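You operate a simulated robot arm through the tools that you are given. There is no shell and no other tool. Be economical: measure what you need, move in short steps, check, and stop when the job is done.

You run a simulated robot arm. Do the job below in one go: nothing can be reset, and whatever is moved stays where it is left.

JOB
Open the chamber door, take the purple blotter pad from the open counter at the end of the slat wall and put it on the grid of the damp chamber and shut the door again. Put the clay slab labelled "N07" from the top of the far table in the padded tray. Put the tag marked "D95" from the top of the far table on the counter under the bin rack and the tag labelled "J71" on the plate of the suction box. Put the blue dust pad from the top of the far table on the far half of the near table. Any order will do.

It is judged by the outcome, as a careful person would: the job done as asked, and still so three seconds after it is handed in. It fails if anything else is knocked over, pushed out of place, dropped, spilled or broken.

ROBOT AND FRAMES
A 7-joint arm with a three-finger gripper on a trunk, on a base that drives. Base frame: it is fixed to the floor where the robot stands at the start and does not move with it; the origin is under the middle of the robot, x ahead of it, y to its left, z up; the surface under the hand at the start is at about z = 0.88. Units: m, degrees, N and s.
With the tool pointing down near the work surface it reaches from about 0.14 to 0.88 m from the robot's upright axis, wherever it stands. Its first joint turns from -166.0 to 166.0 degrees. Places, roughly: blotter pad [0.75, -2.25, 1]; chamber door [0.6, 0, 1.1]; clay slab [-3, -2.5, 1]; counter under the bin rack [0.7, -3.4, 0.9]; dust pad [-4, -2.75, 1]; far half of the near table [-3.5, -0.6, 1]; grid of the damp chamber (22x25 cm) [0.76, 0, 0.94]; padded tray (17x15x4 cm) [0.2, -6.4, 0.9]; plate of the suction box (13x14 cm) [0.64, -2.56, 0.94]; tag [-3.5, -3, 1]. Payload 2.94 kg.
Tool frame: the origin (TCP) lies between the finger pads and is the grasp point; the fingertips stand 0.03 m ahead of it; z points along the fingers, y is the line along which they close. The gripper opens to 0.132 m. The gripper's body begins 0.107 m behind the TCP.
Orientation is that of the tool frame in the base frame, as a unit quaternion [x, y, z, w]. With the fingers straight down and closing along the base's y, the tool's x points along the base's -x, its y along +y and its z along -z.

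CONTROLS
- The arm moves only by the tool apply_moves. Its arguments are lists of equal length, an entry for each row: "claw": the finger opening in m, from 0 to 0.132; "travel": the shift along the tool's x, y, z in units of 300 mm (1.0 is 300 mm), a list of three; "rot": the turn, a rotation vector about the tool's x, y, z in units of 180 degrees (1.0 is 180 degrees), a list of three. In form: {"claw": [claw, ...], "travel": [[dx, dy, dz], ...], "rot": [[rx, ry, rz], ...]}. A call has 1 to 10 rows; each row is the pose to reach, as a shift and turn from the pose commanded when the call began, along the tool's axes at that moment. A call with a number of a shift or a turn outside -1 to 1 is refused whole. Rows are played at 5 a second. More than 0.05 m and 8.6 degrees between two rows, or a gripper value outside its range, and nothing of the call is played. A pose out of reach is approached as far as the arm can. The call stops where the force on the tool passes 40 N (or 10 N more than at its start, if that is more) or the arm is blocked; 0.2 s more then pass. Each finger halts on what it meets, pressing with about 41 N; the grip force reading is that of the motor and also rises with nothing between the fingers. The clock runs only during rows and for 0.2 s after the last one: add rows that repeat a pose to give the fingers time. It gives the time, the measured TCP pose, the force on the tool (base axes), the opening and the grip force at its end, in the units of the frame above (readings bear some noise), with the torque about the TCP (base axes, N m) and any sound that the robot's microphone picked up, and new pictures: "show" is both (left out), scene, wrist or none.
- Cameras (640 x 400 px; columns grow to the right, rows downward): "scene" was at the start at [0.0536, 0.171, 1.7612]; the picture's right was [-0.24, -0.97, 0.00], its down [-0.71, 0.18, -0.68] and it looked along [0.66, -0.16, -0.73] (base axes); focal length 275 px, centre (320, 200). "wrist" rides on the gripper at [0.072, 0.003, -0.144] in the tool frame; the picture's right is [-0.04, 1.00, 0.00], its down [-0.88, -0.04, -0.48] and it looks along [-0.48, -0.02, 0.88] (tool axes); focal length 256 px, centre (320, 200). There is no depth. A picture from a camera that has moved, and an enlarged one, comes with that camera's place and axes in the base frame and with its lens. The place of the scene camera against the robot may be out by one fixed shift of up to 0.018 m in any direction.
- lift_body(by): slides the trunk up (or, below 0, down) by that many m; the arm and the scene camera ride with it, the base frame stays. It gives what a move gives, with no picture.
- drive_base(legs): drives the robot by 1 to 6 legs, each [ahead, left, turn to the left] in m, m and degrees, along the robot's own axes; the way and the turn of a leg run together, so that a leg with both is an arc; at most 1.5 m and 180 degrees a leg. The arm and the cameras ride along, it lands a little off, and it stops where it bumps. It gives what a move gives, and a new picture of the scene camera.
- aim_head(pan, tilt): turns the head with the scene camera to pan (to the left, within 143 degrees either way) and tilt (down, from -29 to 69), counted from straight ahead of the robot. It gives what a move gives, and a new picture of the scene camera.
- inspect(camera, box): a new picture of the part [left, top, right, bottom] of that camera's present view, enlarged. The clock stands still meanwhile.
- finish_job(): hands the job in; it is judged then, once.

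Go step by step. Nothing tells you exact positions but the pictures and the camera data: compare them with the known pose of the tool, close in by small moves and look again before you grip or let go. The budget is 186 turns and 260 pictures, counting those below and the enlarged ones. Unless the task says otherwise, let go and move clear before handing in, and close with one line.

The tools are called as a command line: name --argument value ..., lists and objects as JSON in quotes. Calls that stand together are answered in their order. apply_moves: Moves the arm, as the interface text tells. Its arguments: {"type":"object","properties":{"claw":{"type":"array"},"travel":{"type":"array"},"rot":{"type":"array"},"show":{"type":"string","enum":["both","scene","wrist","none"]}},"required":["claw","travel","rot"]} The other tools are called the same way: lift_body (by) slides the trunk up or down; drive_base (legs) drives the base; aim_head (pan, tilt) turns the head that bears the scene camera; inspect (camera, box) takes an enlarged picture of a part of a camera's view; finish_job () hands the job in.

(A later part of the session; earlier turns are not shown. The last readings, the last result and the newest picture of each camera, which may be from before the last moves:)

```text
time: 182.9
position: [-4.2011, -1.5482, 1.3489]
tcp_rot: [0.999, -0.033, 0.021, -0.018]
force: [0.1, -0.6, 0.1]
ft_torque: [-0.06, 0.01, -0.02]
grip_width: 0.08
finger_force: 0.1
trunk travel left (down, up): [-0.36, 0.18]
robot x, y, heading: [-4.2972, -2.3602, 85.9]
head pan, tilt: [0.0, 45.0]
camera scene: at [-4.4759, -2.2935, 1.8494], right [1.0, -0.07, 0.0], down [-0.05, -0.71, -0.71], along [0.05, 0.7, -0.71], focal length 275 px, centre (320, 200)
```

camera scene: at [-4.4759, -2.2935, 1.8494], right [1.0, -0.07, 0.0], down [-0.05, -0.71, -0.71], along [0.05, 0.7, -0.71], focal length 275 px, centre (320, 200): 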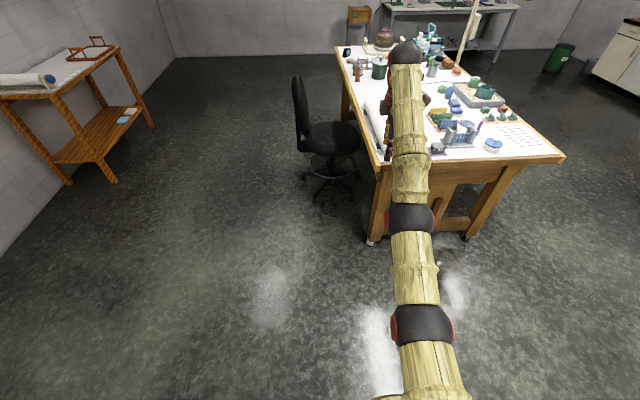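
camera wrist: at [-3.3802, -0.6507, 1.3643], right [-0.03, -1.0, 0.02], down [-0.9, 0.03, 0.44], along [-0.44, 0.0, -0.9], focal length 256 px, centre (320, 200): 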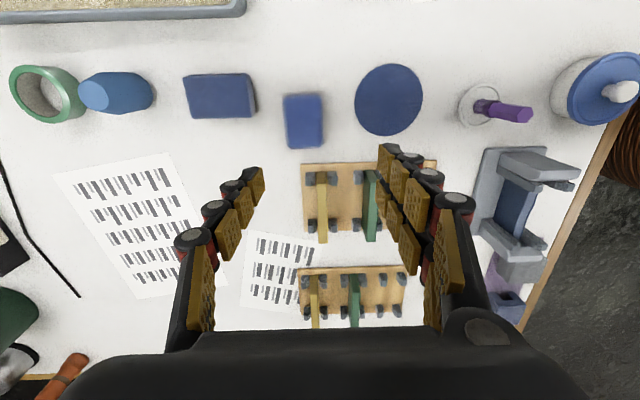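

I was blocked backing up, likely brushing the table edge. I'll move away from it and look at the table.

drive_base --legs '[[0.05, 0.12, 4]]'

aim_head --pan -120 --tilt 45

aim_head --pan -143 --tilt 60

```text
time: 184.2
position: [-4.3777, -1.4874, 1.3484]
tcp_rot: [1.0, 0.004, 0.02, -0.019]
force: [-0.9, 0.5, -0.4]
ft_torque: [-0.02, -0.1, 0.0]
grip_width: 0.08
finger_force: 0.0
trunk travel left (down, up): [-0.36, 0.18]
robot x, y, heading: [-4.4122, -2.3046, 90.3]
head pan, tilt: [0.0, 45.0]
camera scene: at [-4.5992, -2.2509, 1.8491], right [1.0, 0.0, 0.0], down [0.0, -0.71, -0.71], along [0.0, 0.71, -0.71], focal length 275 px, centre (320, 200)
```

scene: 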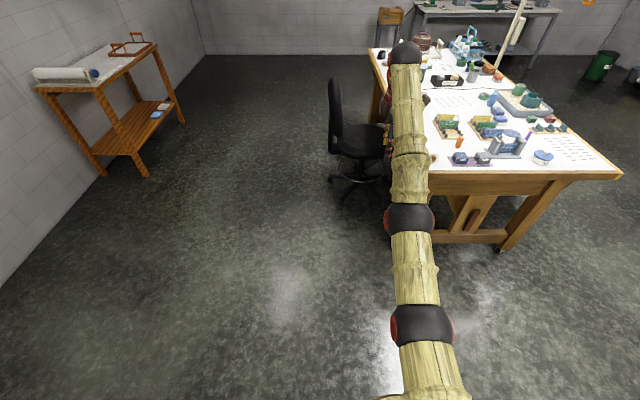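

```text
time: 186.2
position: [-4.3769, -1.4883, 1.347]
tcp_rot: [1.0, 0.005, 0.022, -0.018]
force: [1.0, 0.4, 0.6]
ft_torque: [0.0, 0.01, -0.03]
grip_width: 0.0798
finger_force: 0.0
trunk travel left (down, up): [-0.36, 0.18]
robot x, y, heading: [-4.4139, -2.3008, 90.0]
head pan, tilt: [-120.0, 45.0]
camera scene: at [-4.5268, -2.3735, 1.8494], right [-0.5, -0.87, 0.0], down [-0.61, 0.35, -0.71], along [0.61, -0.35, -0.71], focal length 275 px, centre (320, 200)
```

scene: 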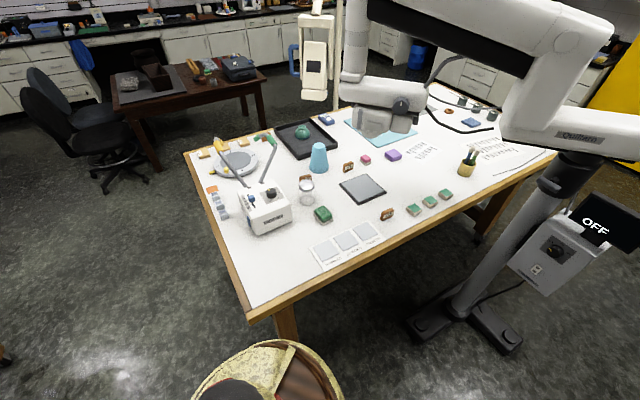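

```text
time: 187.0
position: [-4.3762, -1.488, 1.348]
tcp_rot: [1.0, 0.005, 0.021, -0.019]
force: [-0.7, -0.3, 0.3]
ft_torque: [-0.04, 0.0, 0.03]
grip_width: 0.08
finger_force: 0.0
trunk travel left (down, up): [-0.36, 0.18]
robot x, y, heading: [-4.4113, -2.3046, 90.0]
head pan, tilt: [-143.0, 60.0]
camera scene: at [-4.5571, -2.3861, 1.83], right [-0.8, -0.6, 0.0], down [-0.52, 0.69, -0.5], along [0.3, -0.4, -0.87], focal length 275 px, centre (320, 200)
```

scene: 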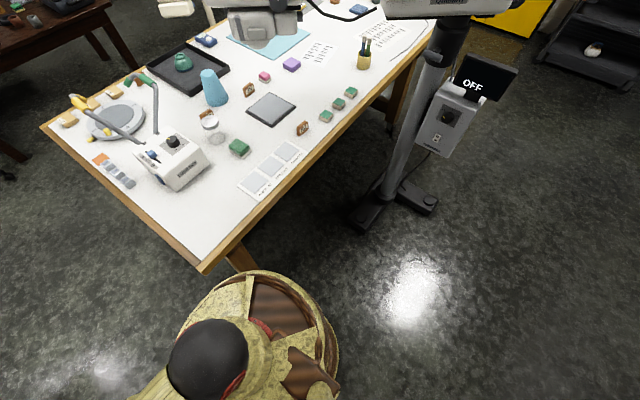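

The table and its items are undisturbed; its corner is nearer than I thought, at (-4.1, -2.35). I'll enlarge to confirm which tag is J71.

inspect --camera "scene" --box '[190, 50, 330, 150]'

```text
4.00 times, centred on (260, 100) of scene
camera zoom: at [-4.5571, -2.3861, 1.83], right [-0.8, -0.6, 0.0], down [-0.52, 0.69, -0.5], along [0.3, -0.4, -0.87], focal length 1099 px, centre (560, 600)
```

zoom: 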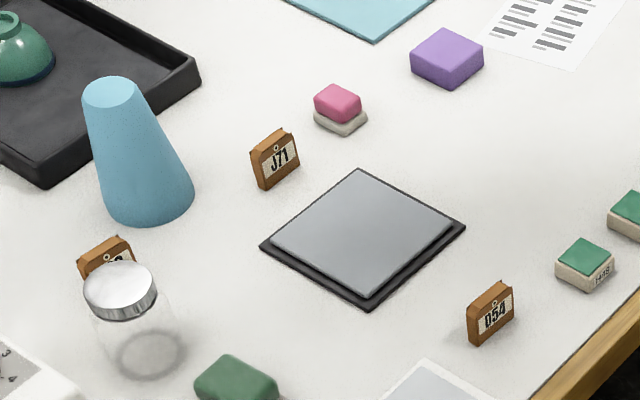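

J71 stands at about (-3.63, -3.06), between the microscope head (about (-3.8,-3.1), z≥1.25) and the lamp head (about (-3.3,-3.06), z≥1.19). I'll reach it from the north between them with a tilted hand, so I'll drive back into the gap and face the far table.

drive_base --legs '[[0.55, 0, 0], [0, -0.84, 0], [0, 0, -178]]'

aim_head --pan 0 --tilt 35

```text
time: 201.5
position: [-3.5784, -2.5698, 1.3488]
tcp_rot: [-0.023, 0.999, -0.018, -0.02]
force: [-0.3, -0.2, 0.1]
ft_torque: [0.01, -0.01, -0.06]
grip_width: 0.08
finger_force: 0.0
trunk travel left (down, up): [-0.36, 0.18]
robot x, y, heading: [-3.5705, -1.7523, -87.7]
head pan, tilt: [-143.0, 60.0]
camera scene: at [-3.4207, -1.6646, 1.83], right [0.77, 0.63, 0.0], down [0.55, -0.67, -0.5], along [-0.32, 0.39, -0.87], focal length 275 px, centre (320, 200)
```

scene: 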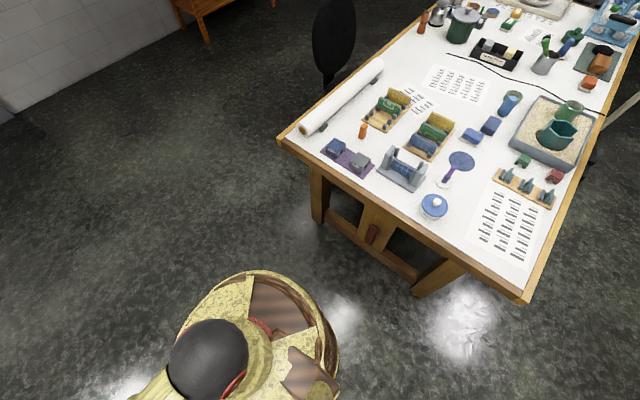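

```text
time: 203.8
position: [-3.5785, -2.5703, 1.3482]
tcp_rot: [-0.024, 0.999, -0.019, -0.021]
force: [-0.1, 1.2, 0.6]
ft_torque: [-0.02, 0.0, 0.0]
grip_width: 0.0799
finger_force: 0.0
trunk travel left (down, up): [-0.36, 0.18]
robot x, y, heading: [-3.5757, -1.7499, -87.8]
head pan, tilt: [0.0, 35.0]
camera scene: at [-3.375, -1.8042, 1.8642], right [-1.0, -0.04, 0.0], down [-0.02, 0.57, -0.82], along [0.03, -0.82, -0.57], focal length 275 px, centre (320, 200)
```

scene: 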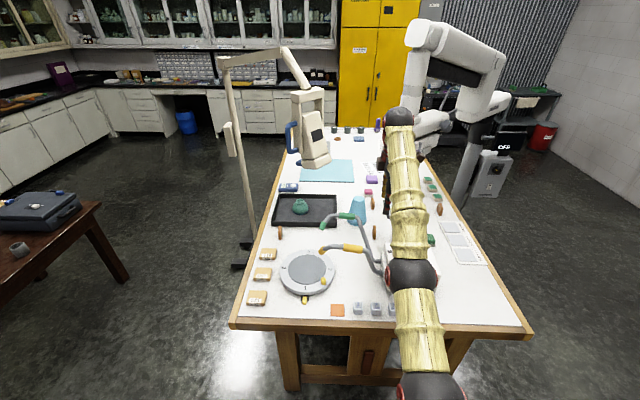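

I'll turn the wrist to match the tag's faces, in steps.

apply_moves --claw '[0.08, 0.08, 0.08, 0.08, 0.08, 0.08, 0.08, 0.08, 0.08, 0.08]' --travel '[[0, 0, 0], [0, 0, 0], [0, 0, 0], [0, 0, 0], [0, 0, 0], [0, 0, 0], [0, 0, 0], [0, 0, 0], [0, 0, 0], [0, 0, 0]]' --rot '[[0, 0, 0.047], [0, 0, 0.094], [0, 0, 0.141], [0, 0, 0.188], [0, 0, 0.235], [0, 0, 0.282], [0, 0, 0.329], [0, 0, 0.376], [0, 0, 0.423], [0, 0, 0.47]]' --show "none"

apply_moves --claw '[0.08, 0.08, 0.08]' --travel '[[0, 0, 0], [0, 0, 0], [0, 0, 0]]' --rot '[[0, 0, 0.045], [0, 0, 0.09], [0, 0, 0.12]]' --show "none"

apply_moves --claw '[0.08, 0.08, 0.08, 0.08, 0.08, 0.08]' --travel '[[0, 0, 0], [0, 0, 0], [0, 0, 0], [0, 0, 0], [0, 0, 0], [0, 0, 0]]' --rot '[[0, -0.045, 0], [0, -0.09, 0], [0, -0.135, 0], [0, -0.18, 0], [0, -0.225, 0], [0, -0.25, 0]]'

```text
time: 206.0
position: [-3.5774, -2.5783, 1.3483]
tcp_rot: [0.656, 0.754, -0.028, -0.002]
force: [-0.1, 0.4, -0.7]
ft_torque: [0.02, 0.02, -0.06]
grip_width: 0.0799
finger_force: 0.0
out of reach, approached as far as the arm can: row 1, 2, 3, 4, 5, 6, 7, 8, 9, 10
trunk travel left (down, up): [-0.36, 0.18]
robot x, y, heading: [-3.5703, -1.7494, -87.6]
head pan, tilt: [0.0, 35.0]
```

```text
time: 206.8
position: [-3.5779, -2.5789, 1.3481]
tcp_rot: [0.785, 0.619, -0.028, 0.003]
force: [0.4, -0.4, -0.2]
ft_torque: [-0.01, -0.01, 0.0]
grip_width: 0.0799
finger_force: 0.1
trunk travel left (down, up): [-0.36, 0.18]
robot x, y, heading: [-3.5736, -1.753, -87.5]
head pan, tilt: [0.0, 35.0]
```

```text
time: 208.2
position: [-3.5779, -2.581, 1.3469]
tcp_rot: [0.714, 0.571, -0.326, 0.24]
force: [0.1, -1.1, -0.2]
ft_torque: [0.01, -0.01, 0.0]
grip_width: 0.0804
finger_force: 0.0
out of reach, approached as far as the arm can: row 1
trunk travel left (down, up): [-0.36, 0.18]
robot x, y, heading: [-3.577, -1.7505, -87.5]
head pan, tilt: [0.0, 35.0]
camera scene: at [-3.3748, -1.8053, 1.8641], right [-1.0, -0.04, 0.0], down [-0.02, 0.57, -0.82], along [0.03, -0.82, -0.57], focal length 275 px, centre (320, 200)
camera wrist: at [-3.539, -2.4309, 1.3905], right [0.97, -0.26, 0.0], down [-0.06, -0.23, 0.97], along [-0.25, -0.94, -0.24], focal length 256 px, centre (320, 200)
```

scene: 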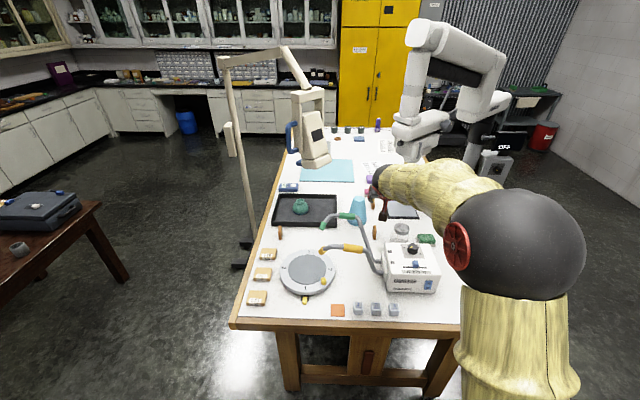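
wrist: 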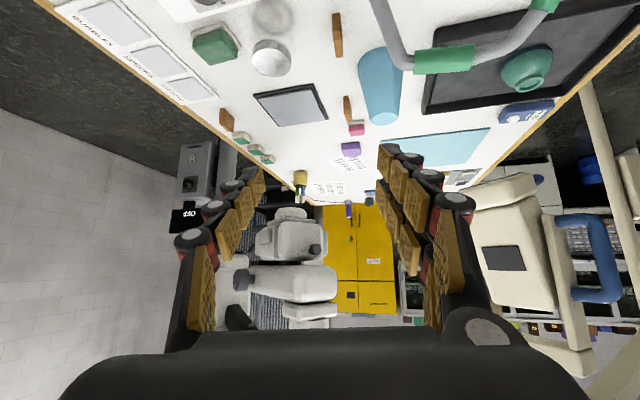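

The wrist view confirms a corridor between the two heads, x from about -3.71 to -3.37. I'll drive forward to the table and then lower the trunk.

drive_base --legs '[[0.3, 0, -2]]'

lift_body --by -0.17

inspect --camera "wrist" --box '[0, 0, 640, 400]'

```text
time: 210.2
position: [-3.604, -2.878, 1.3462]
tcp_rot: [0.725, 0.558, -0.33, 0.233]
force: [0.2, -1.0, -0.6]
ft_torque: [-0.01, 0.05, -0.02]
grip_width: 0.08
finger_force: 0.2
trunk travel left (down, up): [-0.36, 0.18]
robot x, y, heading: [-3.5698, -2.0499, -90.2]
head pan, tilt: [0.0, 35.0]
camera scene: at [-3.371, -2.111, 1.8641], right [-1.0, 0.0, 0.0], down [0.0, 0.57, -0.82], along [0.0, -0.82, -0.57], focal length 275 px, centre (320, 200)
```

scene: 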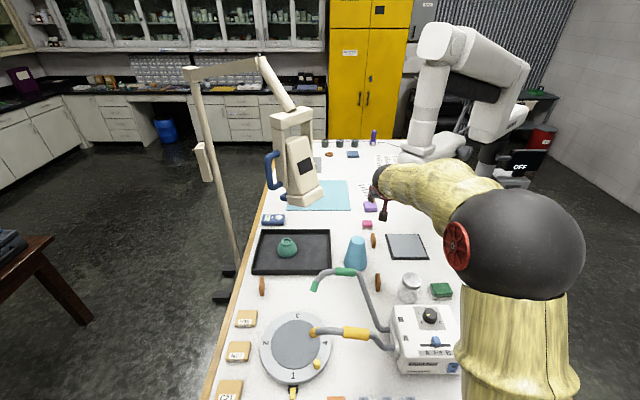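

```text
time: 212.2
position: [-3.6038, -2.8767, 1.178]
tcp_rot: [0.725, 0.558, -0.33, 0.234]
force: [0.8, 0.7, 0.6]
ft_torque: [0.04, 0.0, 0.0]
grip_width: 0.0799
finger_force: 0.0
trunk travel left (down, up): [-0.19, 0.35]
robot x, y, heading: [-3.5682, -2.0529, -90.0]
head pan, tilt: [0.0, 35.0]
```

```text
1.00 times, centred on (320, 200) of wrist (not enlarged: the box is as wide or as high as the picture)
camera zoom: at [-3.5591, -2.7293, 1.2214], right [0.95, -0.3, 0.0], down [-0.07, -0.23, 0.97], along [-0.29, -0.93, -0.24], focal length 256 px, centre (320, 200)
```

zoom: 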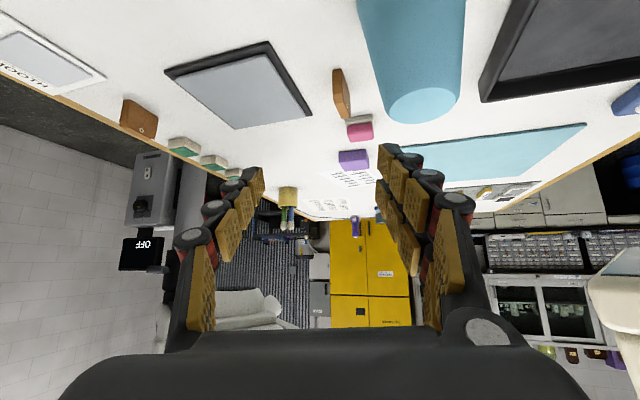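

The tag is seen edge-on between the fingers' line. I'll move along to a hover 10 cm short of it.

apply_moves --claw '[0.07, 0.06, 0.06, 0.06, 0.06]' --travel '[[0.027, 0.025, 0.146], [0.055, 0.05, 0.292], [0.082, 0.075, 0.437], [0.11, 0.1, 0.583], [0.11, 0.1, 0.583]]' --rot '[[0, 0, 0], [0, 0, 0], [0, 0, 0], [0, 0, 0], [0, 0, 0]]'

```text
time: 213.3
position: [-3.6099, -2.9881, 1.0354]
tcp_rot: [0.725, 0.557, -0.33, 0.234]
force: [-6.2, 1.7, 9.6]
ft_torque: [0.25, -0.66, 0.25]
grip_width: 0.0564
finger_force: 0.1
trunk travel left (down, up): [-0.19, 0.35]
robot x, y, heading: [-3.5666, -2.051, -89.8]
head pan, tilt: [0.0, 35.0]
camera scene: at [-3.3718, -2.1086, 1.6944], right [-1.0, 0.0, 0.0], down [0.0, 0.57, -0.82], along [0.0, -0.82, -0.57], focal length 275 px, centre (320, 200)
camera wrist: at [-3.5655, -2.8404, 1.0778], right [0.95, -0.3, 0.0], down [-0.07, -0.23, 0.97], along [-0.29, -0.93, -0.24], focal length 256 px, centre (320, 200)
```

scene: 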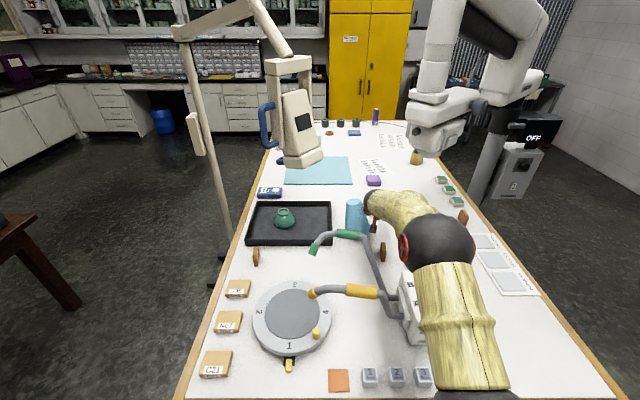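
wrist: 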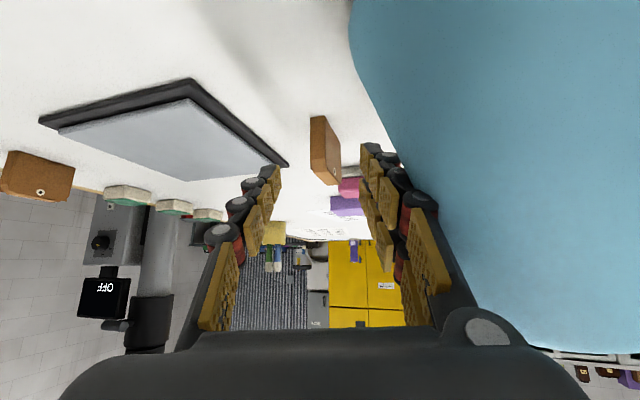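

There's a sideways force from the blue cone on the hand's east side. I'll shift away from it at once.

apply_moves --claw '[0.06, 0.06, 0.06]' --travel '[[0, -0.05, -0.03], [0, -0.08, -0.05], [0, -0.08, -0.05]]' --rot '[[0, 0, 0], [0, 0, 0], [0, 0, 0]]'

```text
time: 214.2
position: [-3.6291, -2.9709, 1.0447]
tcp_rot: [0.726, 0.557, -0.33, 0.233]
force: [0.6, 0.3, -0.5]
ft_torque: [0.0, 0.0, -0.01]
grip_width: 0.06
finger_force: 0.0
trunk travel left (down, up): [-0.19, 0.35]
robot x, y, heading: [-3.5662, -2.0501, -90.0]
head pan, tilt: [0.0, 35.0]
camera scene: at [-3.371, -2.1097, 1.6942], right [-1.0, 0.0, 0.0], down [0.0, 0.57, -0.82], along [0.0, -0.82, -0.57], focal length 275 px, centre (320, 200)
camera wrist: at [-3.5845, -2.8234, 1.0878], right [0.95, -0.3, 0.0], down [-0.07, -0.23, 0.97], along [-0.29, -0.93, -0.24], focal length 256 px, centre (320, 200)
```

scene: 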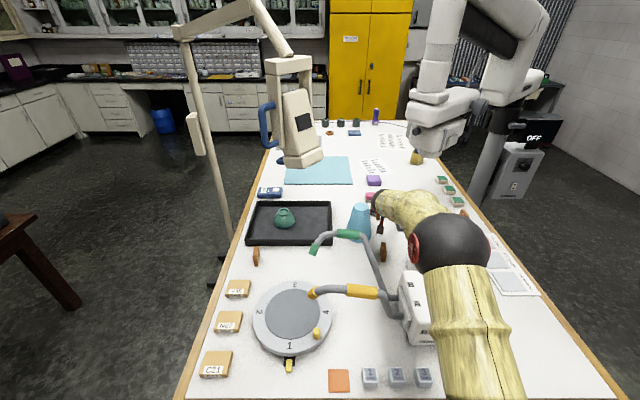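
wrist: 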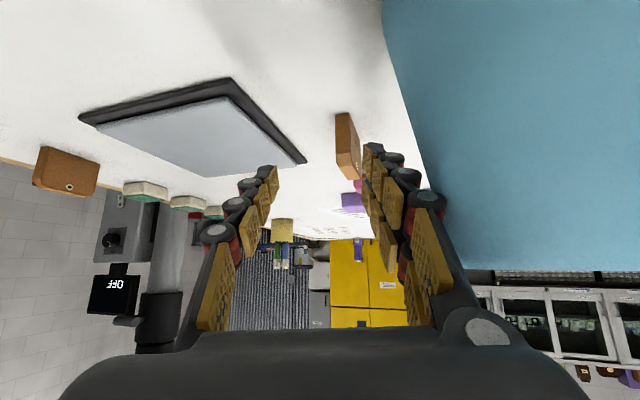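

Contact is gone and the cone stands. I'll raise, turn the hand to point straight along -y, and get directly above the tag from there.

apply_moves --claw '[0.06, 0.06, 0.06, 0.06, 0.06, 0.06]' --travel '[[-0.1, 0, -0.09], [-0.197, 0, -0.18], [-0.197, 0, -0.18], [-0.263, 0.025, -0.108], [-0.328, 0.05, -0.036], [-0.394, 0.074, 0.036]]' --rot '[[0, 0, 0], [-0.03, 0, -0.027], [-0.0697, 0, -0.0639], [-0.0697, 0, -0.0639], [-0.0697, 0, -0.0639], [-0.0697, 0, -0.0639]]'

```text
refused: row 3 steps farther than a row can; nothing moved
```

apply_moves --claw '[0.06, 0.06, 0.06, 0.06, 0.06, 0.06]' --travel '[[-0.1, 0, -0.09], [-0.197, 0, -0.18], [-0.197, 0, -0.18], [-0.263, 0.025, -0.108], [-0.328, 0.05, -0.036], [-0.394, 0.074, 0.036]]' --rot '[[0, 0, 0], [-0.025, 0, -0.022], [-0.048, 0, -0.043], [-0.0697, 0, -0.0639], [-0.0697, 0, -0.0639], [-0.0697, 0, -0.0639]]'

```text
time: 215.6
position: [-3.6298, -3.0611, 1.124]
tcp_rot: [0.636, 0.66, -0.289, 0.277]
force: [-0.5, 0.2, -0.4]
ft_torque: [-0.02, -0.02, -0.01]
grip_width: 0.06
finger_force: 0.1
trunk travel left (down, up): [-0.19, 0.35]
robot x, y, heading: [-3.5656, -2.0497, -90.1]
head pan, tilt: [0.0, 35.0]
camera scene: at [-3.3709, -2.1104, 1.6941], right [-1.0, 0.0, 0.0], down [0.0, 0.57, -0.82], along [0.0, -0.82, -0.57], focal length 275 px, centre (320, 200)
camera wrist: at [-3.6294, -2.908, 1.1685], right [1.0, -0.01, 0.0], down [0.0, -0.25, 0.97], along [0.0, -0.97, -0.25], focal length 256 px, centre (320, 200)
```

scene: 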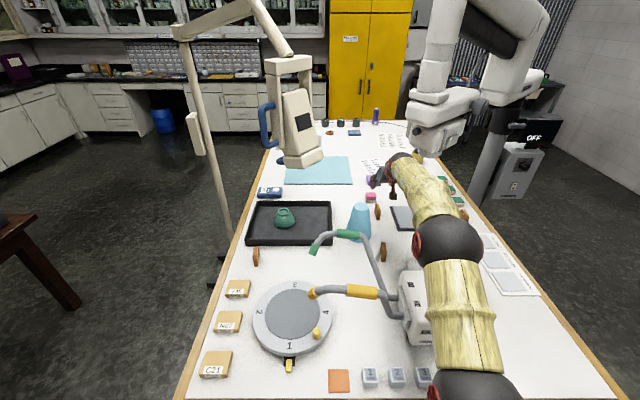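
wrist: 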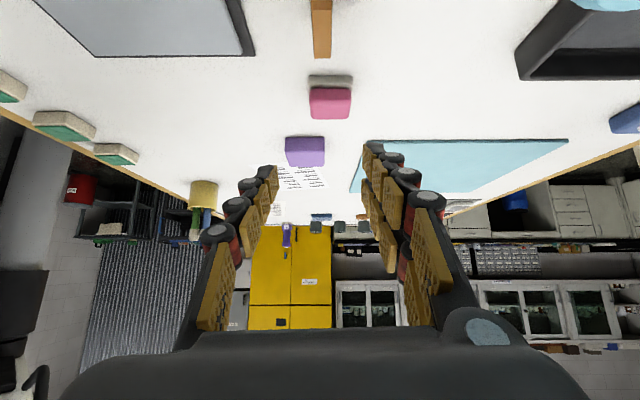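

The hand is now exactly above the tag and clear of the cone. I'll go straight down with the fingers either side of it.

apply_moves --claw '[0.06, 0.06, 0.06, 0.06]' --travel '[[0.1, 0, 0.093], [0.2, 0, 0.187], [0.29, 0, 0.271], [0.367, 0, 0.343]]' --rot '[[0, 0, 0], [0, 0, 0], [0, 0, 0], [0, 0, 0]]'

```text
time: 216.6
position: [-3.6317, -3.0624, 0.9853]
tcp_rot: [0.634, 0.657, -0.294, 0.281]
force: [2.5, 5.6, 23.7]
ft_torque: [0.15, -0.89, 0.39]
grip_width: 0.0642
finger_force: 2.5
trunk travel left (down, up): [-0.19, 0.35]
robot x, y, heading: [-3.5673, -2.0529, -89.8]
head pan, tilt: [0.0, 35.0]
camera scene: at [-3.3706, -2.1059, 1.6947], right [-1.0, 0.0, 0.0], down [0.0, 0.57, -0.82], along [0.0, -0.82, -0.57], focal length 275 px, centre (320, 200)
camera wrist: at [-3.6335, -2.9071, 1.0284], right [1.0, -0.01, 0.0], down [0.0, -0.23, 0.97], along [-0.01, -0.97, -0.23], focal length 256 px, centre (320, 200)
```

scene: 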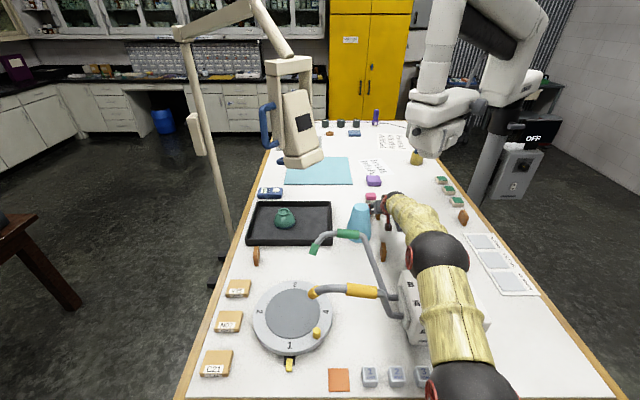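
wrist: 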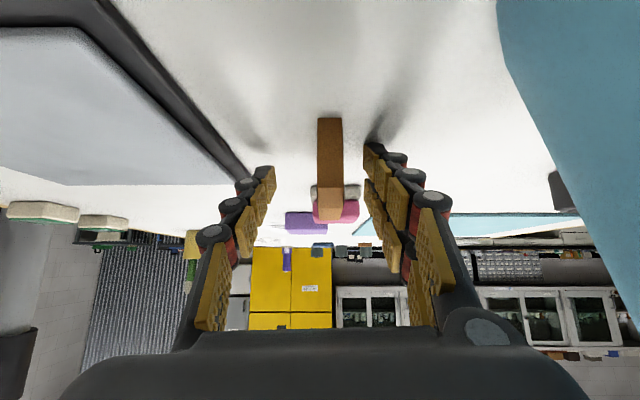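

The left finger touches the slate's frame. I'll ease up slightly, shift 6 mm toward the tag's centre and close; the fingers already overlap its upper half.

apply_moves --claw '[0.06, 0.05, 0.03, 0.01, 0.01, 0.01, 0.01]' --travel '[[-0.02, 0.01, -0.018], [-0.02, 0.02, -0.018], [-0.02, 0.022, -0.018], [-0.01, 0.022, -0.009], [-0.01, 0.022, -0.009], [-0.01, 0.022, -0.009], [-0.01, 0.022, -0.009]]' --rot '[[0, 0, 0], [0, 0, 0], [0, 0, 0], [0, 0, 0], [0, 0, 0], [0, 0, 0], [0, 0, 0]]' --show "wrist"

```text
time: 217.7
position: [-3.6206, -3.0654, 0.9861]
tcp_rot: [0.633, 0.66, -0.292, 0.281]
force: [0.9, -3.4, 4.8]
ft_torque: [-0.13, -0.1, -0.05]
grip_width: 0.014
finger_force: 2.3
trunk travel left (down, up): [-0.19, 0.35]
robot x, y, heading: [-3.5678, -2.0514, -89.7]
head pan, tilt: [0.0, 35.0]
stopped in row 5: the force on the tool passed its limit at 46 N (the readings are from after the stop); the commanded pose is now the measured one
camera wrist: at [-3.6219, -2.9103, 1.0287], right [1.0, 0.0, 0.0], down [0.0, -0.24, 0.97], along [0.0, -0.97, -0.24], focal length 256 px, centre (320, 200)
```

wrist: 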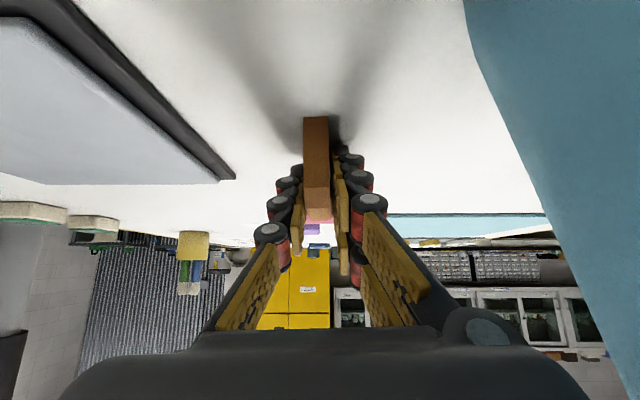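

The tag is between the fingers; I'll firm up the grip.

apply_moves --claw '[0.008, 0, 0, 0]' --travel '[[0, 0, 0], [0, 0, 0], [0, 0, 0], [0, 0, 0]]' --rot '[[0, 0, 0], [0, 0, 0], [0, 0, 0], [0, 0, 0]]' --show "none"

apply_moves --claw '[0, 0, 0, 0, 0]' --travel '[[-0.03, -0.01, -0.028], [-0.12, -0.02, -0.11], [-0.22, -0.02, -0.2], [-0.32, -0.02, -0.29], [-0.4, -0.02, -0.37]]' --rot '[[0, 0, 0], [0, 0, 0], [0, 0, 0], [0, 0, 0], [0, 0, 0]]'

```text
time: 218.7
position: [-3.6202, -3.0636, 0.9845]
tcp_rot: [0.634, 0.659, -0.292, 0.28]
force: [0.8, -4.9, 12.3]
ft_torque: [-0.29, -0.16, 0.0]
grip_width: 0.0125
finger_force: 39.8
trunk travel left (down, up): [-0.19, 0.35]
robot x, y, heading: [-3.5668, -2.0518, -89.8]
head pan, tilt: [0.0, 35.0]
```

```text
time: 219.9
position: [-3.6237, -3.0628, 1.1448]
tcp_rot: [0.634, 0.66, -0.291, 0.279]
force: [-0.3, 0.7, -1.1]
ft_torque: [-0.05, -0.03, -0.04]
grip_width: 0.0127
finger_force: 39.3
trunk travel left (down, up): [-0.19, 0.35]
robot x, y, heading: [-3.5688, -2.0485, -89.7]
head pan, tilt: [0.0, 35.0]
camera scene: at [-3.3706, -2.1086, 1.6942], right [-1.0, 0.0, 0.0], down [0.0, 0.57, -0.82], along [0.0, -0.82, -0.57], focal length 275 px, centre (320, 200)
camera wrist: at [-3.6239, -2.9088, 1.1888], right [1.0, 0.0, 0.0], down [0.0, -0.24, 0.97], along [0.0, -0.97, -0.24], focal length 256 px, centre (320, 200)
```

scene: 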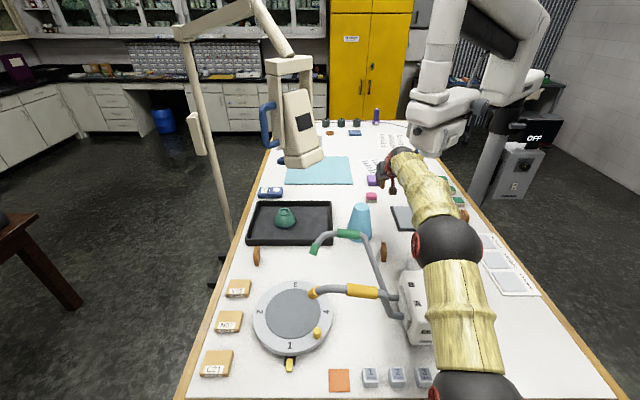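
wrist: 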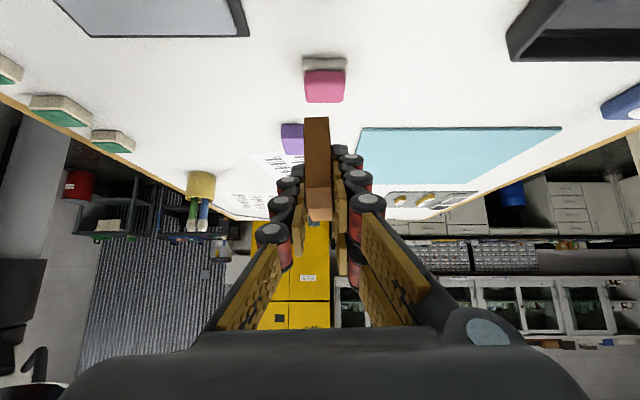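

J71 is securely held. I'll back out a little, raise, and then drive around to the suction box on the counter.

drive_base --legs '[[-0.1, 0, 0]]'

lift_body --by 0.13

drive_base --legs '[[-0.22, 0, 0], [0, 1.27, 0], [-1.1, 0, 0], [0, 0, 90], [1.45, 0, 0]]'

```text
time: 221.1
position: [-3.6202, -2.9648, 1.1457]
tcp_rot: [0.633, 0.661, -0.29, 0.281]
force: [-0.6, -0.4, 0.1]
ft_torque: [0.03, -0.01, 0.01]
grip_width: 0.0126
finger_force: 39.8
trunk travel left (down, up): [-0.19, 0.35]
robot x, y, heading: [-3.569, -1.9547, -89.6]
head pan, tilt: [0.0, 35.0]
camera scene: at [-3.3709, -2.0094, 1.6943], right [-1.0, 0.0, 0.0], down [0.0, 0.57, -0.82], along [0.0, -0.82, -0.57], focal length 275 px, centre (320, 200)
```

scene: 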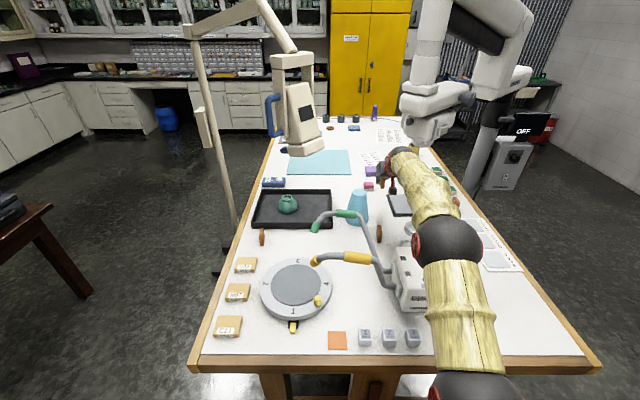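

```text
time: 222.6
position: [-3.6207, -2.9652, 1.2744]
tcp_rot: [0.634, 0.66, -0.291, 0.279]
force: [-0.3, -0.8, -0.5]
ft_torque: [-0.04, 0.02, 0.01]
grip_width: 0.0121
finger_force: 39.2
trunk travel left (down, up): [-0.32, 0.22]
robot x, y, heading: [-3.5699, -1.9488, -89.4]
head pan, tilt: [0.0, 35.0]
```

```text
time: 246.1
position: [0.113, -0.6736, 1.2749]
tcp_rot: [-0.013, 0.915, -0.01, 0.403]
force: [-0.4, 0.2, 0.3]
ft_torque: [0.01, -0.01, 0.0]
grip_width: 0.0126
finger_force: 39.9
trunk travel left (down, up): [-0.32, 0.22]
robot x, y, heading: [-0.9017, -0.604, -0.5]
head pan, tilt: [0.0, 35.0]
camera scene: at [-0.8317, -0.4152, 1.8242], right [-0.01, -1.0, 0.0], down [-0.57, 0.01, -0.82], along [0.82, -0.01, -0.57], focal length 275 px, centre (320, 200)
```

scene: 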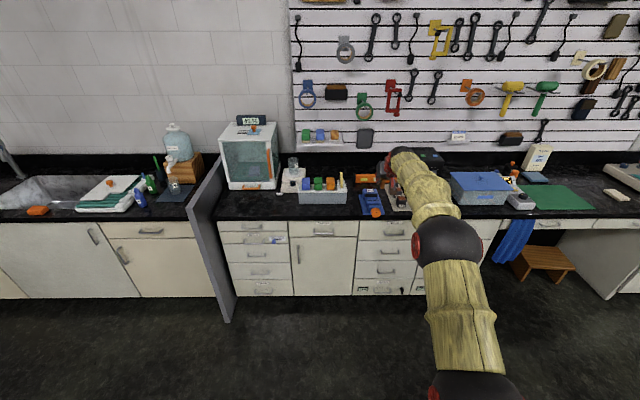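

Back at the counter (door still shut). I'll retract the arm a bit for clearance and drive along to the suction box.

apply_moves --claw '[0, 0, 0, 0, 0]' --travel '[[0.09, 0, -0.098], [0.18, 0, -0.196], [0.27, 0, -0.294], [0.36, 0, -0.392], [0.45, 0, -0.49]]' --rot '[[0, 0, 0], [0, 0, 0], [0, 0, 0], [0, 0, 0], [0, 0, 0]]' --show "none"

drive_base --legs '[[0.6, 0, 0.5], [0, -1.0, 0], [0, -0.87, 0]]'

aim_head --pan -8 --tilt 45

```text
time: 247.3
position: [-0.0871, -0.6768, 1.2758]
tcp_rot: [-0.013, 0.914, -0.01, 0.405]
force: [0.7, 0.0, 0.7]
ft_torque: [0.02, 0.04, 0.01]
grip_width: 0.0127
finger_force: 39.1
trunk travel left (down, up): [-0.32, 0.22]
robot x, y, heading: [-0.9008, -0.6041, -0.6]
head pan, tilt: [0.0, 35.0]
```

```text
time: 259.7
position: [0.508, -2.552, 1.2733]
tcp_rot: [-0.017, 0.915, -0.008, 0.404]
force: [0.4, -0.7, -0.1]
ft_torque: [-0.01, -0.01, 0.02]
grip_width: 0.0124
finger_force: 39.8
trunk travel left (down, up): [-0.32, 0.22]
robot x, y, heading: [-0.305, -2.4868, -0.1]
head pan, tilt: [0.0, 35.0]
camera scene: at [-0.2396, -2.2975, 1.8242], right [0.0, -1.0, 0.0], down [-0.57, 0.0, -0.82], along [0.82, 0.0, -0.57], focal length 275 px, centre (320, 200)
```

scene: 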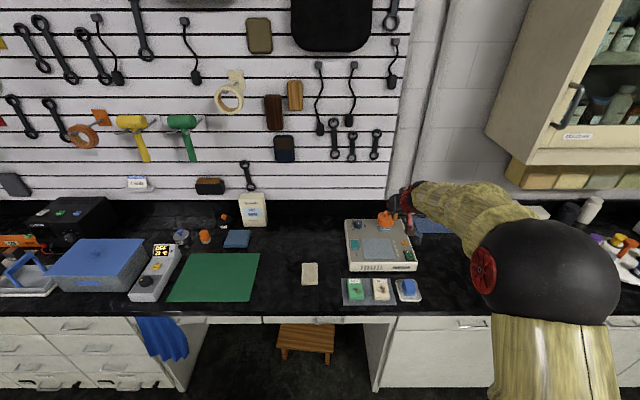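

```text
time: 260.5
position: [0.5071, -2.5513, 1.2731]
tcp_rot: [-0.017, 0.915, -0.008, 0.404]
force: [0.7, -0.1, 0.8]
ft_torque: [-0.01, -0.02, -0.01]
grip_width: 0.0126
finger_force: 39.3
trunk travel left (down, up): [-0.32, 0.22]
robot x, y, heading: [-0.3043, -2.4871, 0.1]
head pan, tilt: [-8.0, 45.0]
camera scene: at [-0.2471, -2.3084, 1.8094], right [-0.14, -0.99, 0.0], down [-0.7, 0.1, -0.71], along [0.7, -0.1, -0.71], focal length 275 px, centre (320, 200)
```

scene: 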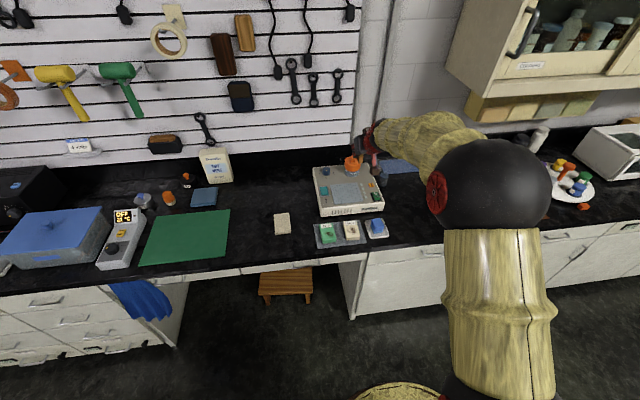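

The suction box's perforated plate is at about (0.64, -2.56). I'll enlarge it.

inspect --camera "scene" --box '[285, 130, 415, 260]'

inspect --camera "wrist" --box '[0, 0, 640, 400]'

```text
3.08 times, centred on (350, 195) of scene
camera zoom: at [-0.2471, -2.3084, 1.8094], right [-0.14, -0.99, 0.0], down [-0.7, 0.1, -0.71], along [0.7, -0.1, -0.71], focal length 845 px, centre (228, 215)
```

zoom: 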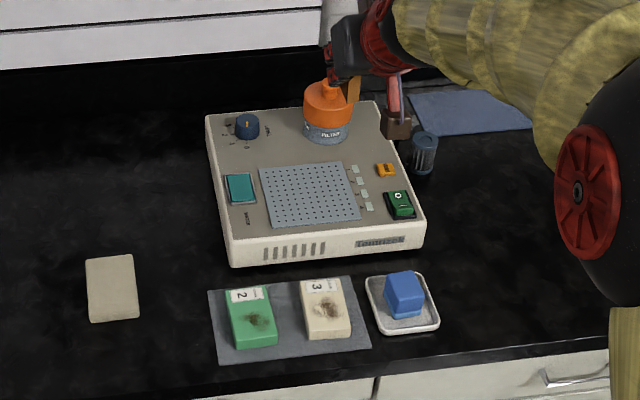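

```text
1.00 times, centred on (320, 200) of wrist (not enlarged: the box is as wide or as high as the picture)
camera zoom: at [0.352, -2.5514, 1.3168], right [0.01, 1.0, 0.0], down [0.24, 0.0, 0.97], along [0.97, 0.0, -0.24], focal length 256 px, centre (320, 200)
```

zoom: 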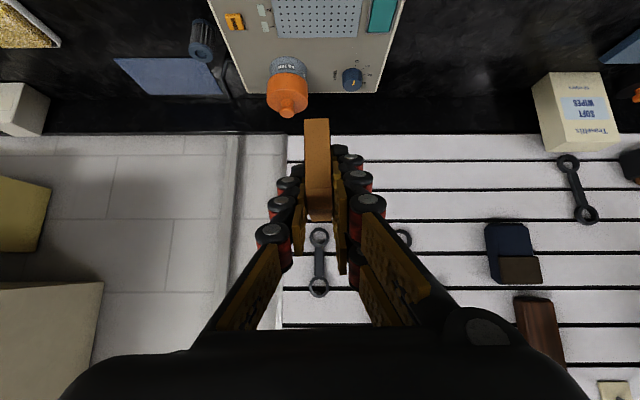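

The plate is clear. I'll move over its centre and come down to a few cm above.

apply_moves --claw '[0, 0, 0, 0, 0, 0, 0, 0]' --travel '[[-0.092, -0.01, 0.1], [-0.184, -0.02, 0.2], [-0.275, -0.03, 0.3], [-0.157, -0.035, 0.408], [-0.039, -0.035, 0.517], [0.079, -0.035, 0.625], [0.197, -0.035, 0.733], [0.29, -0.035, 0.82]]' --rot '[[0, 0, 0], [0, 0, 0], [0, 0, 0], [0, 0, 0], [0, 0, 0], [0, 0, 0], [0, 0, 0], [0, 0, 0]]'

inspect --camera "scene" --box '[285, 130, 415, 260]'

```text
time: 262.3
position: [0.6329, -2.5648, 1.0441]
tcp_rot: [-0.017, 0.914, -0.009, 0.404]
force: [1.3, 0.3, -0.2]
ft_torque: [0.01, 0.12, -0.03]
grip_width: 0.0124
finger_force: 39.1
trunk travel left (down, up): [-0.32, 0.22]
robot x, y, heading: [-0.3043, -2.4885, -0.1]
head pan, tilt: [-8.0, 45.0]
camera scene: at [-0.2461, -2.3085, 1.8093], right [-0.14, -0.99, 0.0], down [-0.7, 0.1, -0.71], along [0.7, -0.1, -0.71], focal length 275 px, centre (320, 200)
camera wrist: at [0.4767, -2.5651, 1.0872], right [0.0, 1.0, 0.0], down [0.24, 0.0, 0.97], along [0.97, 0.0, -0.24], focal length 256 px, centre (320, 200)
```

scene: 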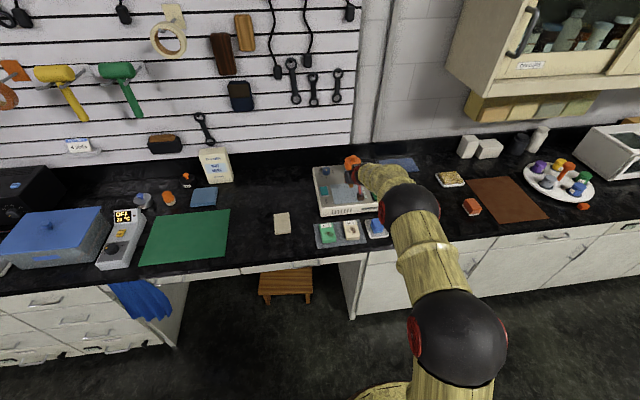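
wrist: 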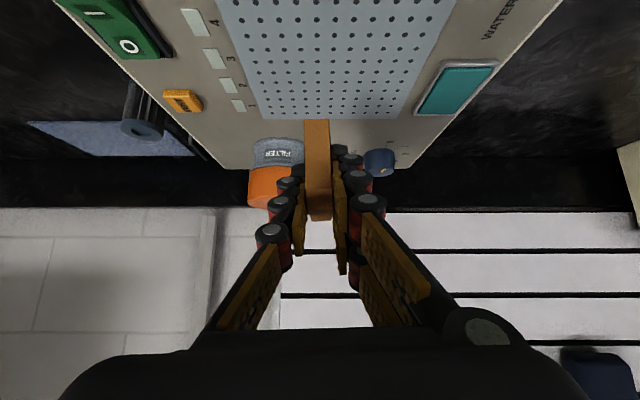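

```text
3.08 times, centred on (350, 195) of scene
camera zoom: at [-0.2461, -2.3085, 1.8093], right [-0.14, -0.99, 0.0], down [-0.7, 0.1, -0.71], along [0.7, -0.1, -0.71], focal length 845 px, centre (228, 215)
```

zoom: 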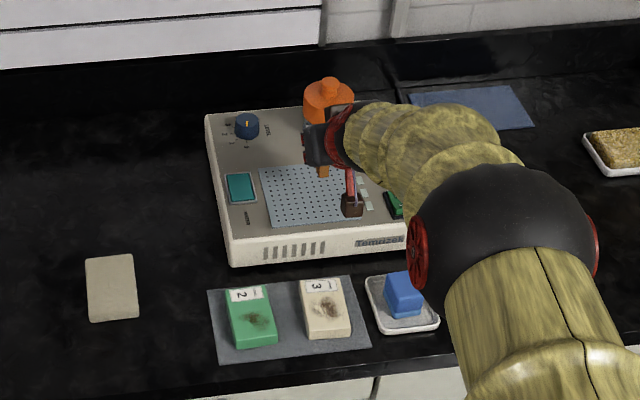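

Centred over the plate. I'll lower until contact.

apply_moves --claw '[0, 0, 0, 0]' --travel '[[0.05, 0.01, 0.046], [0.1, 0.02, 0.092], [0.115, 0.02, 0.105], [0.13, 0.02, 0.119]]' --rot '[[0, 0, 0], [0, 0, 0], [0, 0, 0], [0, 0, 0]]' --show "none"

```text
time: 263.3
position: [0.632, -2.5612, 0.9892]
tcp_rot: [-0.017, 0.915, -0.007, 0.403]
force: [0.2, -0.4, -1.2]
ft_torque: [-0.03, 0.01, 0.01]
grip_width: 0.0127
finger_force: 39.0
trunk travel left (down, up): [-0.32, 0.22]
robot x, y, heading: [-0.3048, -2.4874, -0.2]
head pan, tilt: [-8.0, 45.0]
```

apply_moves --claw '[0, 0, 0, 0]' --travel '[[0.008, 0, 0.007], [0.016, 0, 0.015], [0.024, 0, 0.022], [0.03, 0, 0.027]]' --rot '[[0, 0, 0], [0, 0, 0], [0, 0, 0], [0, 0, 0]]' --show "wrist"

```text
time: 264.3
position: [0.633, -2.5608, 0.984]
tcp_rot: [-0.017, 0.913, -0.009, 0.407]
force: [-5.7, 1.0, 19.0]
ft_torque: [0.26, 0.34, 0.08]
grip_width: 0.0123
finger_force: 39.9
trunk travel left (down, up): [-0.32, 0.22]
robot x, y, heading: [-0.3027, -2.4859, -0.1]
head pan, tilt: [-8.0, 45.0]
camera wrist: at [0.4754, -2.5607, 1.0266], right [0.01, 1.0, 0.0], down [0.23, 0.0, 0.97], along [0.97, 0.0, -0.23], focal length 256 px, centre (320, 200)
```

wrist: 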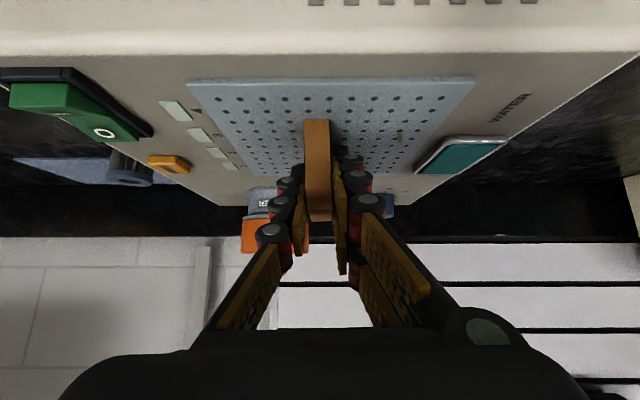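

Contact with the plate. I'll open, then rise straight up.

apply_moves --claw '[0.02, 0.035, 0.05, 0.05, 0.05, 0.05, 0.05, 0.05]' --travel '[[-0.006, 0, -0.006], [-0.01, 0, -0.01], [-0.01, 0, -0.01], [-0.05, 0, -0.046], [-0.12, 0, -0.11], [-0.22, 0, -0.2], [-0.33, 0, -0.3], [-0.43, 0, -0.4]]' --rot '[[0, 0, 0], [0, 0, 0], [0, 0, 0], [0, 0, 0], [0, 0, 0], [0, 0, 0], [0, 0, 0], [0, 0, 0]]'

```text
time: 266.1
position: [0.6272, -2.5558, 1.1539]
tcp_rot: [-0.016, 0.915, -0.008, 0.403]
force: [-0.6, 0.2, -0.9]
ft_torque: [-0.01, -0.1, 0.02]
grip_width: 0.05
finger_force: 0.0
trunk travel left (down, up): [-0.32, 0.22]
robot x, y, heading: [-0.3038, -2.4876, -0.0]
head pan, tilt: [-8.0, 45.0]
camera scene: at [-0.248, -2.3083, 1.8094], right [-0.14, -0.99, 0.0], down [-0.7, 0.1, -0.71], along [0.7, -0.1, -0.71], focal length 275 px, centre (320, 200)
camera wrist: at [0.4704, -2.5558, 1.1984], right [0.01, 1.0, 0.0], down [0.24, 0.0, 0.97], along [0.97, 0.0, -0.24], focal length 256 px, centre (320, 200)
```

scene: 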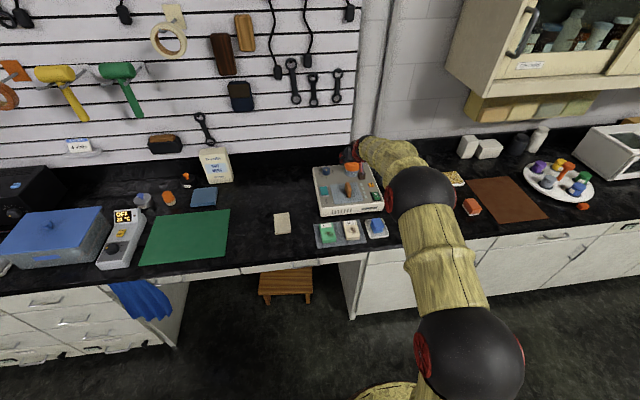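
wrist: 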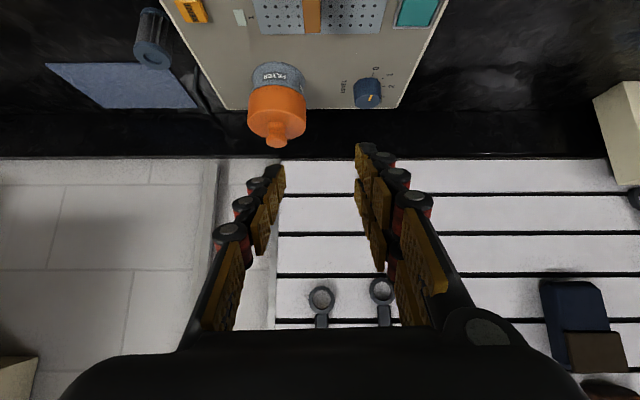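

J71 stands on the plate. While here I'll look at the bin-rack counter and toward the padded tray.

aim_head --pan -45 --tilt 35

aim_head --pan -78 --tilt 25

```text
time: 267.1
position: [0.6275, -2.5558, 1.155]
tcp_rot: [-0.017, 0.915, -0.008, 0.404]
force: [0.0, 0.3, -0.2]
ft_torque: [0.0, 0.0, 0.02]
grip_width: 0.0499
finger_force: 0.0
trunk travel left (down, up): [-0.32, 0.22]
robot x, y, heading: [-0.3051, -2.4859, 0.1]
head pan, tilt: [-45.0, 35.0]
camera scene: at [-0.2653, -2.3593, 1.8242], right [-0.71, -0.71, 0.0], down [-0.41, 0.41, -0.82], along [0.58, -0.58, -0.57], focal length 275 px, centre (320, 200)
```

scene: 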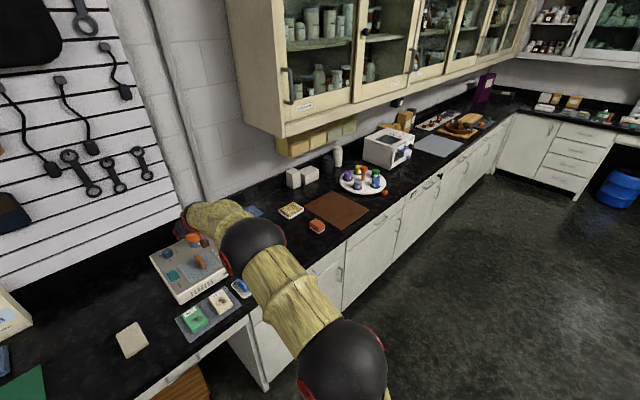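

```text
time: 268.1
position: [0.628, -2.5557, 1.1543]
tcp_rot: [-0.017, 0.914, -0.008, 0.404]
force: [-0.2, 0.3, 0.3]
ft_torque: [0.01, 0.01, 0.01]
grip_width: 0.0501
finger_force: 0.1
trunk travel left (down, up): [-0.32, 0.22]
robot x, y, heading: [-0.3005, -2.4906, 0.0]
head pan, tilt: [-78.0, 25.0]
camera scene: at [-0.3083, -2.3872, 1.84], right [-0.98, -0.21, 0.0], down [-0.09, 0.41, -0.91], along [0.19, -0.89, -0.42], focal length 275 px, centre (320, 200)
```

scene: 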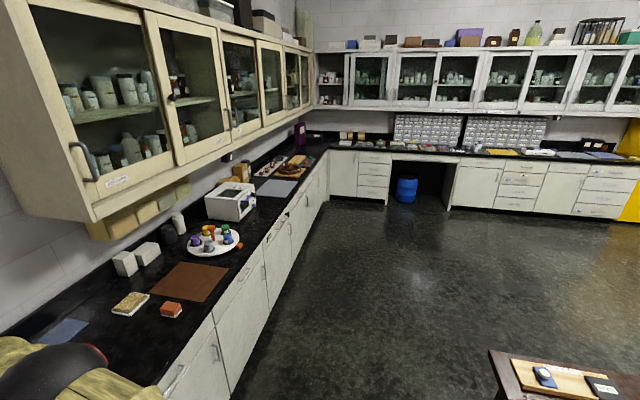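

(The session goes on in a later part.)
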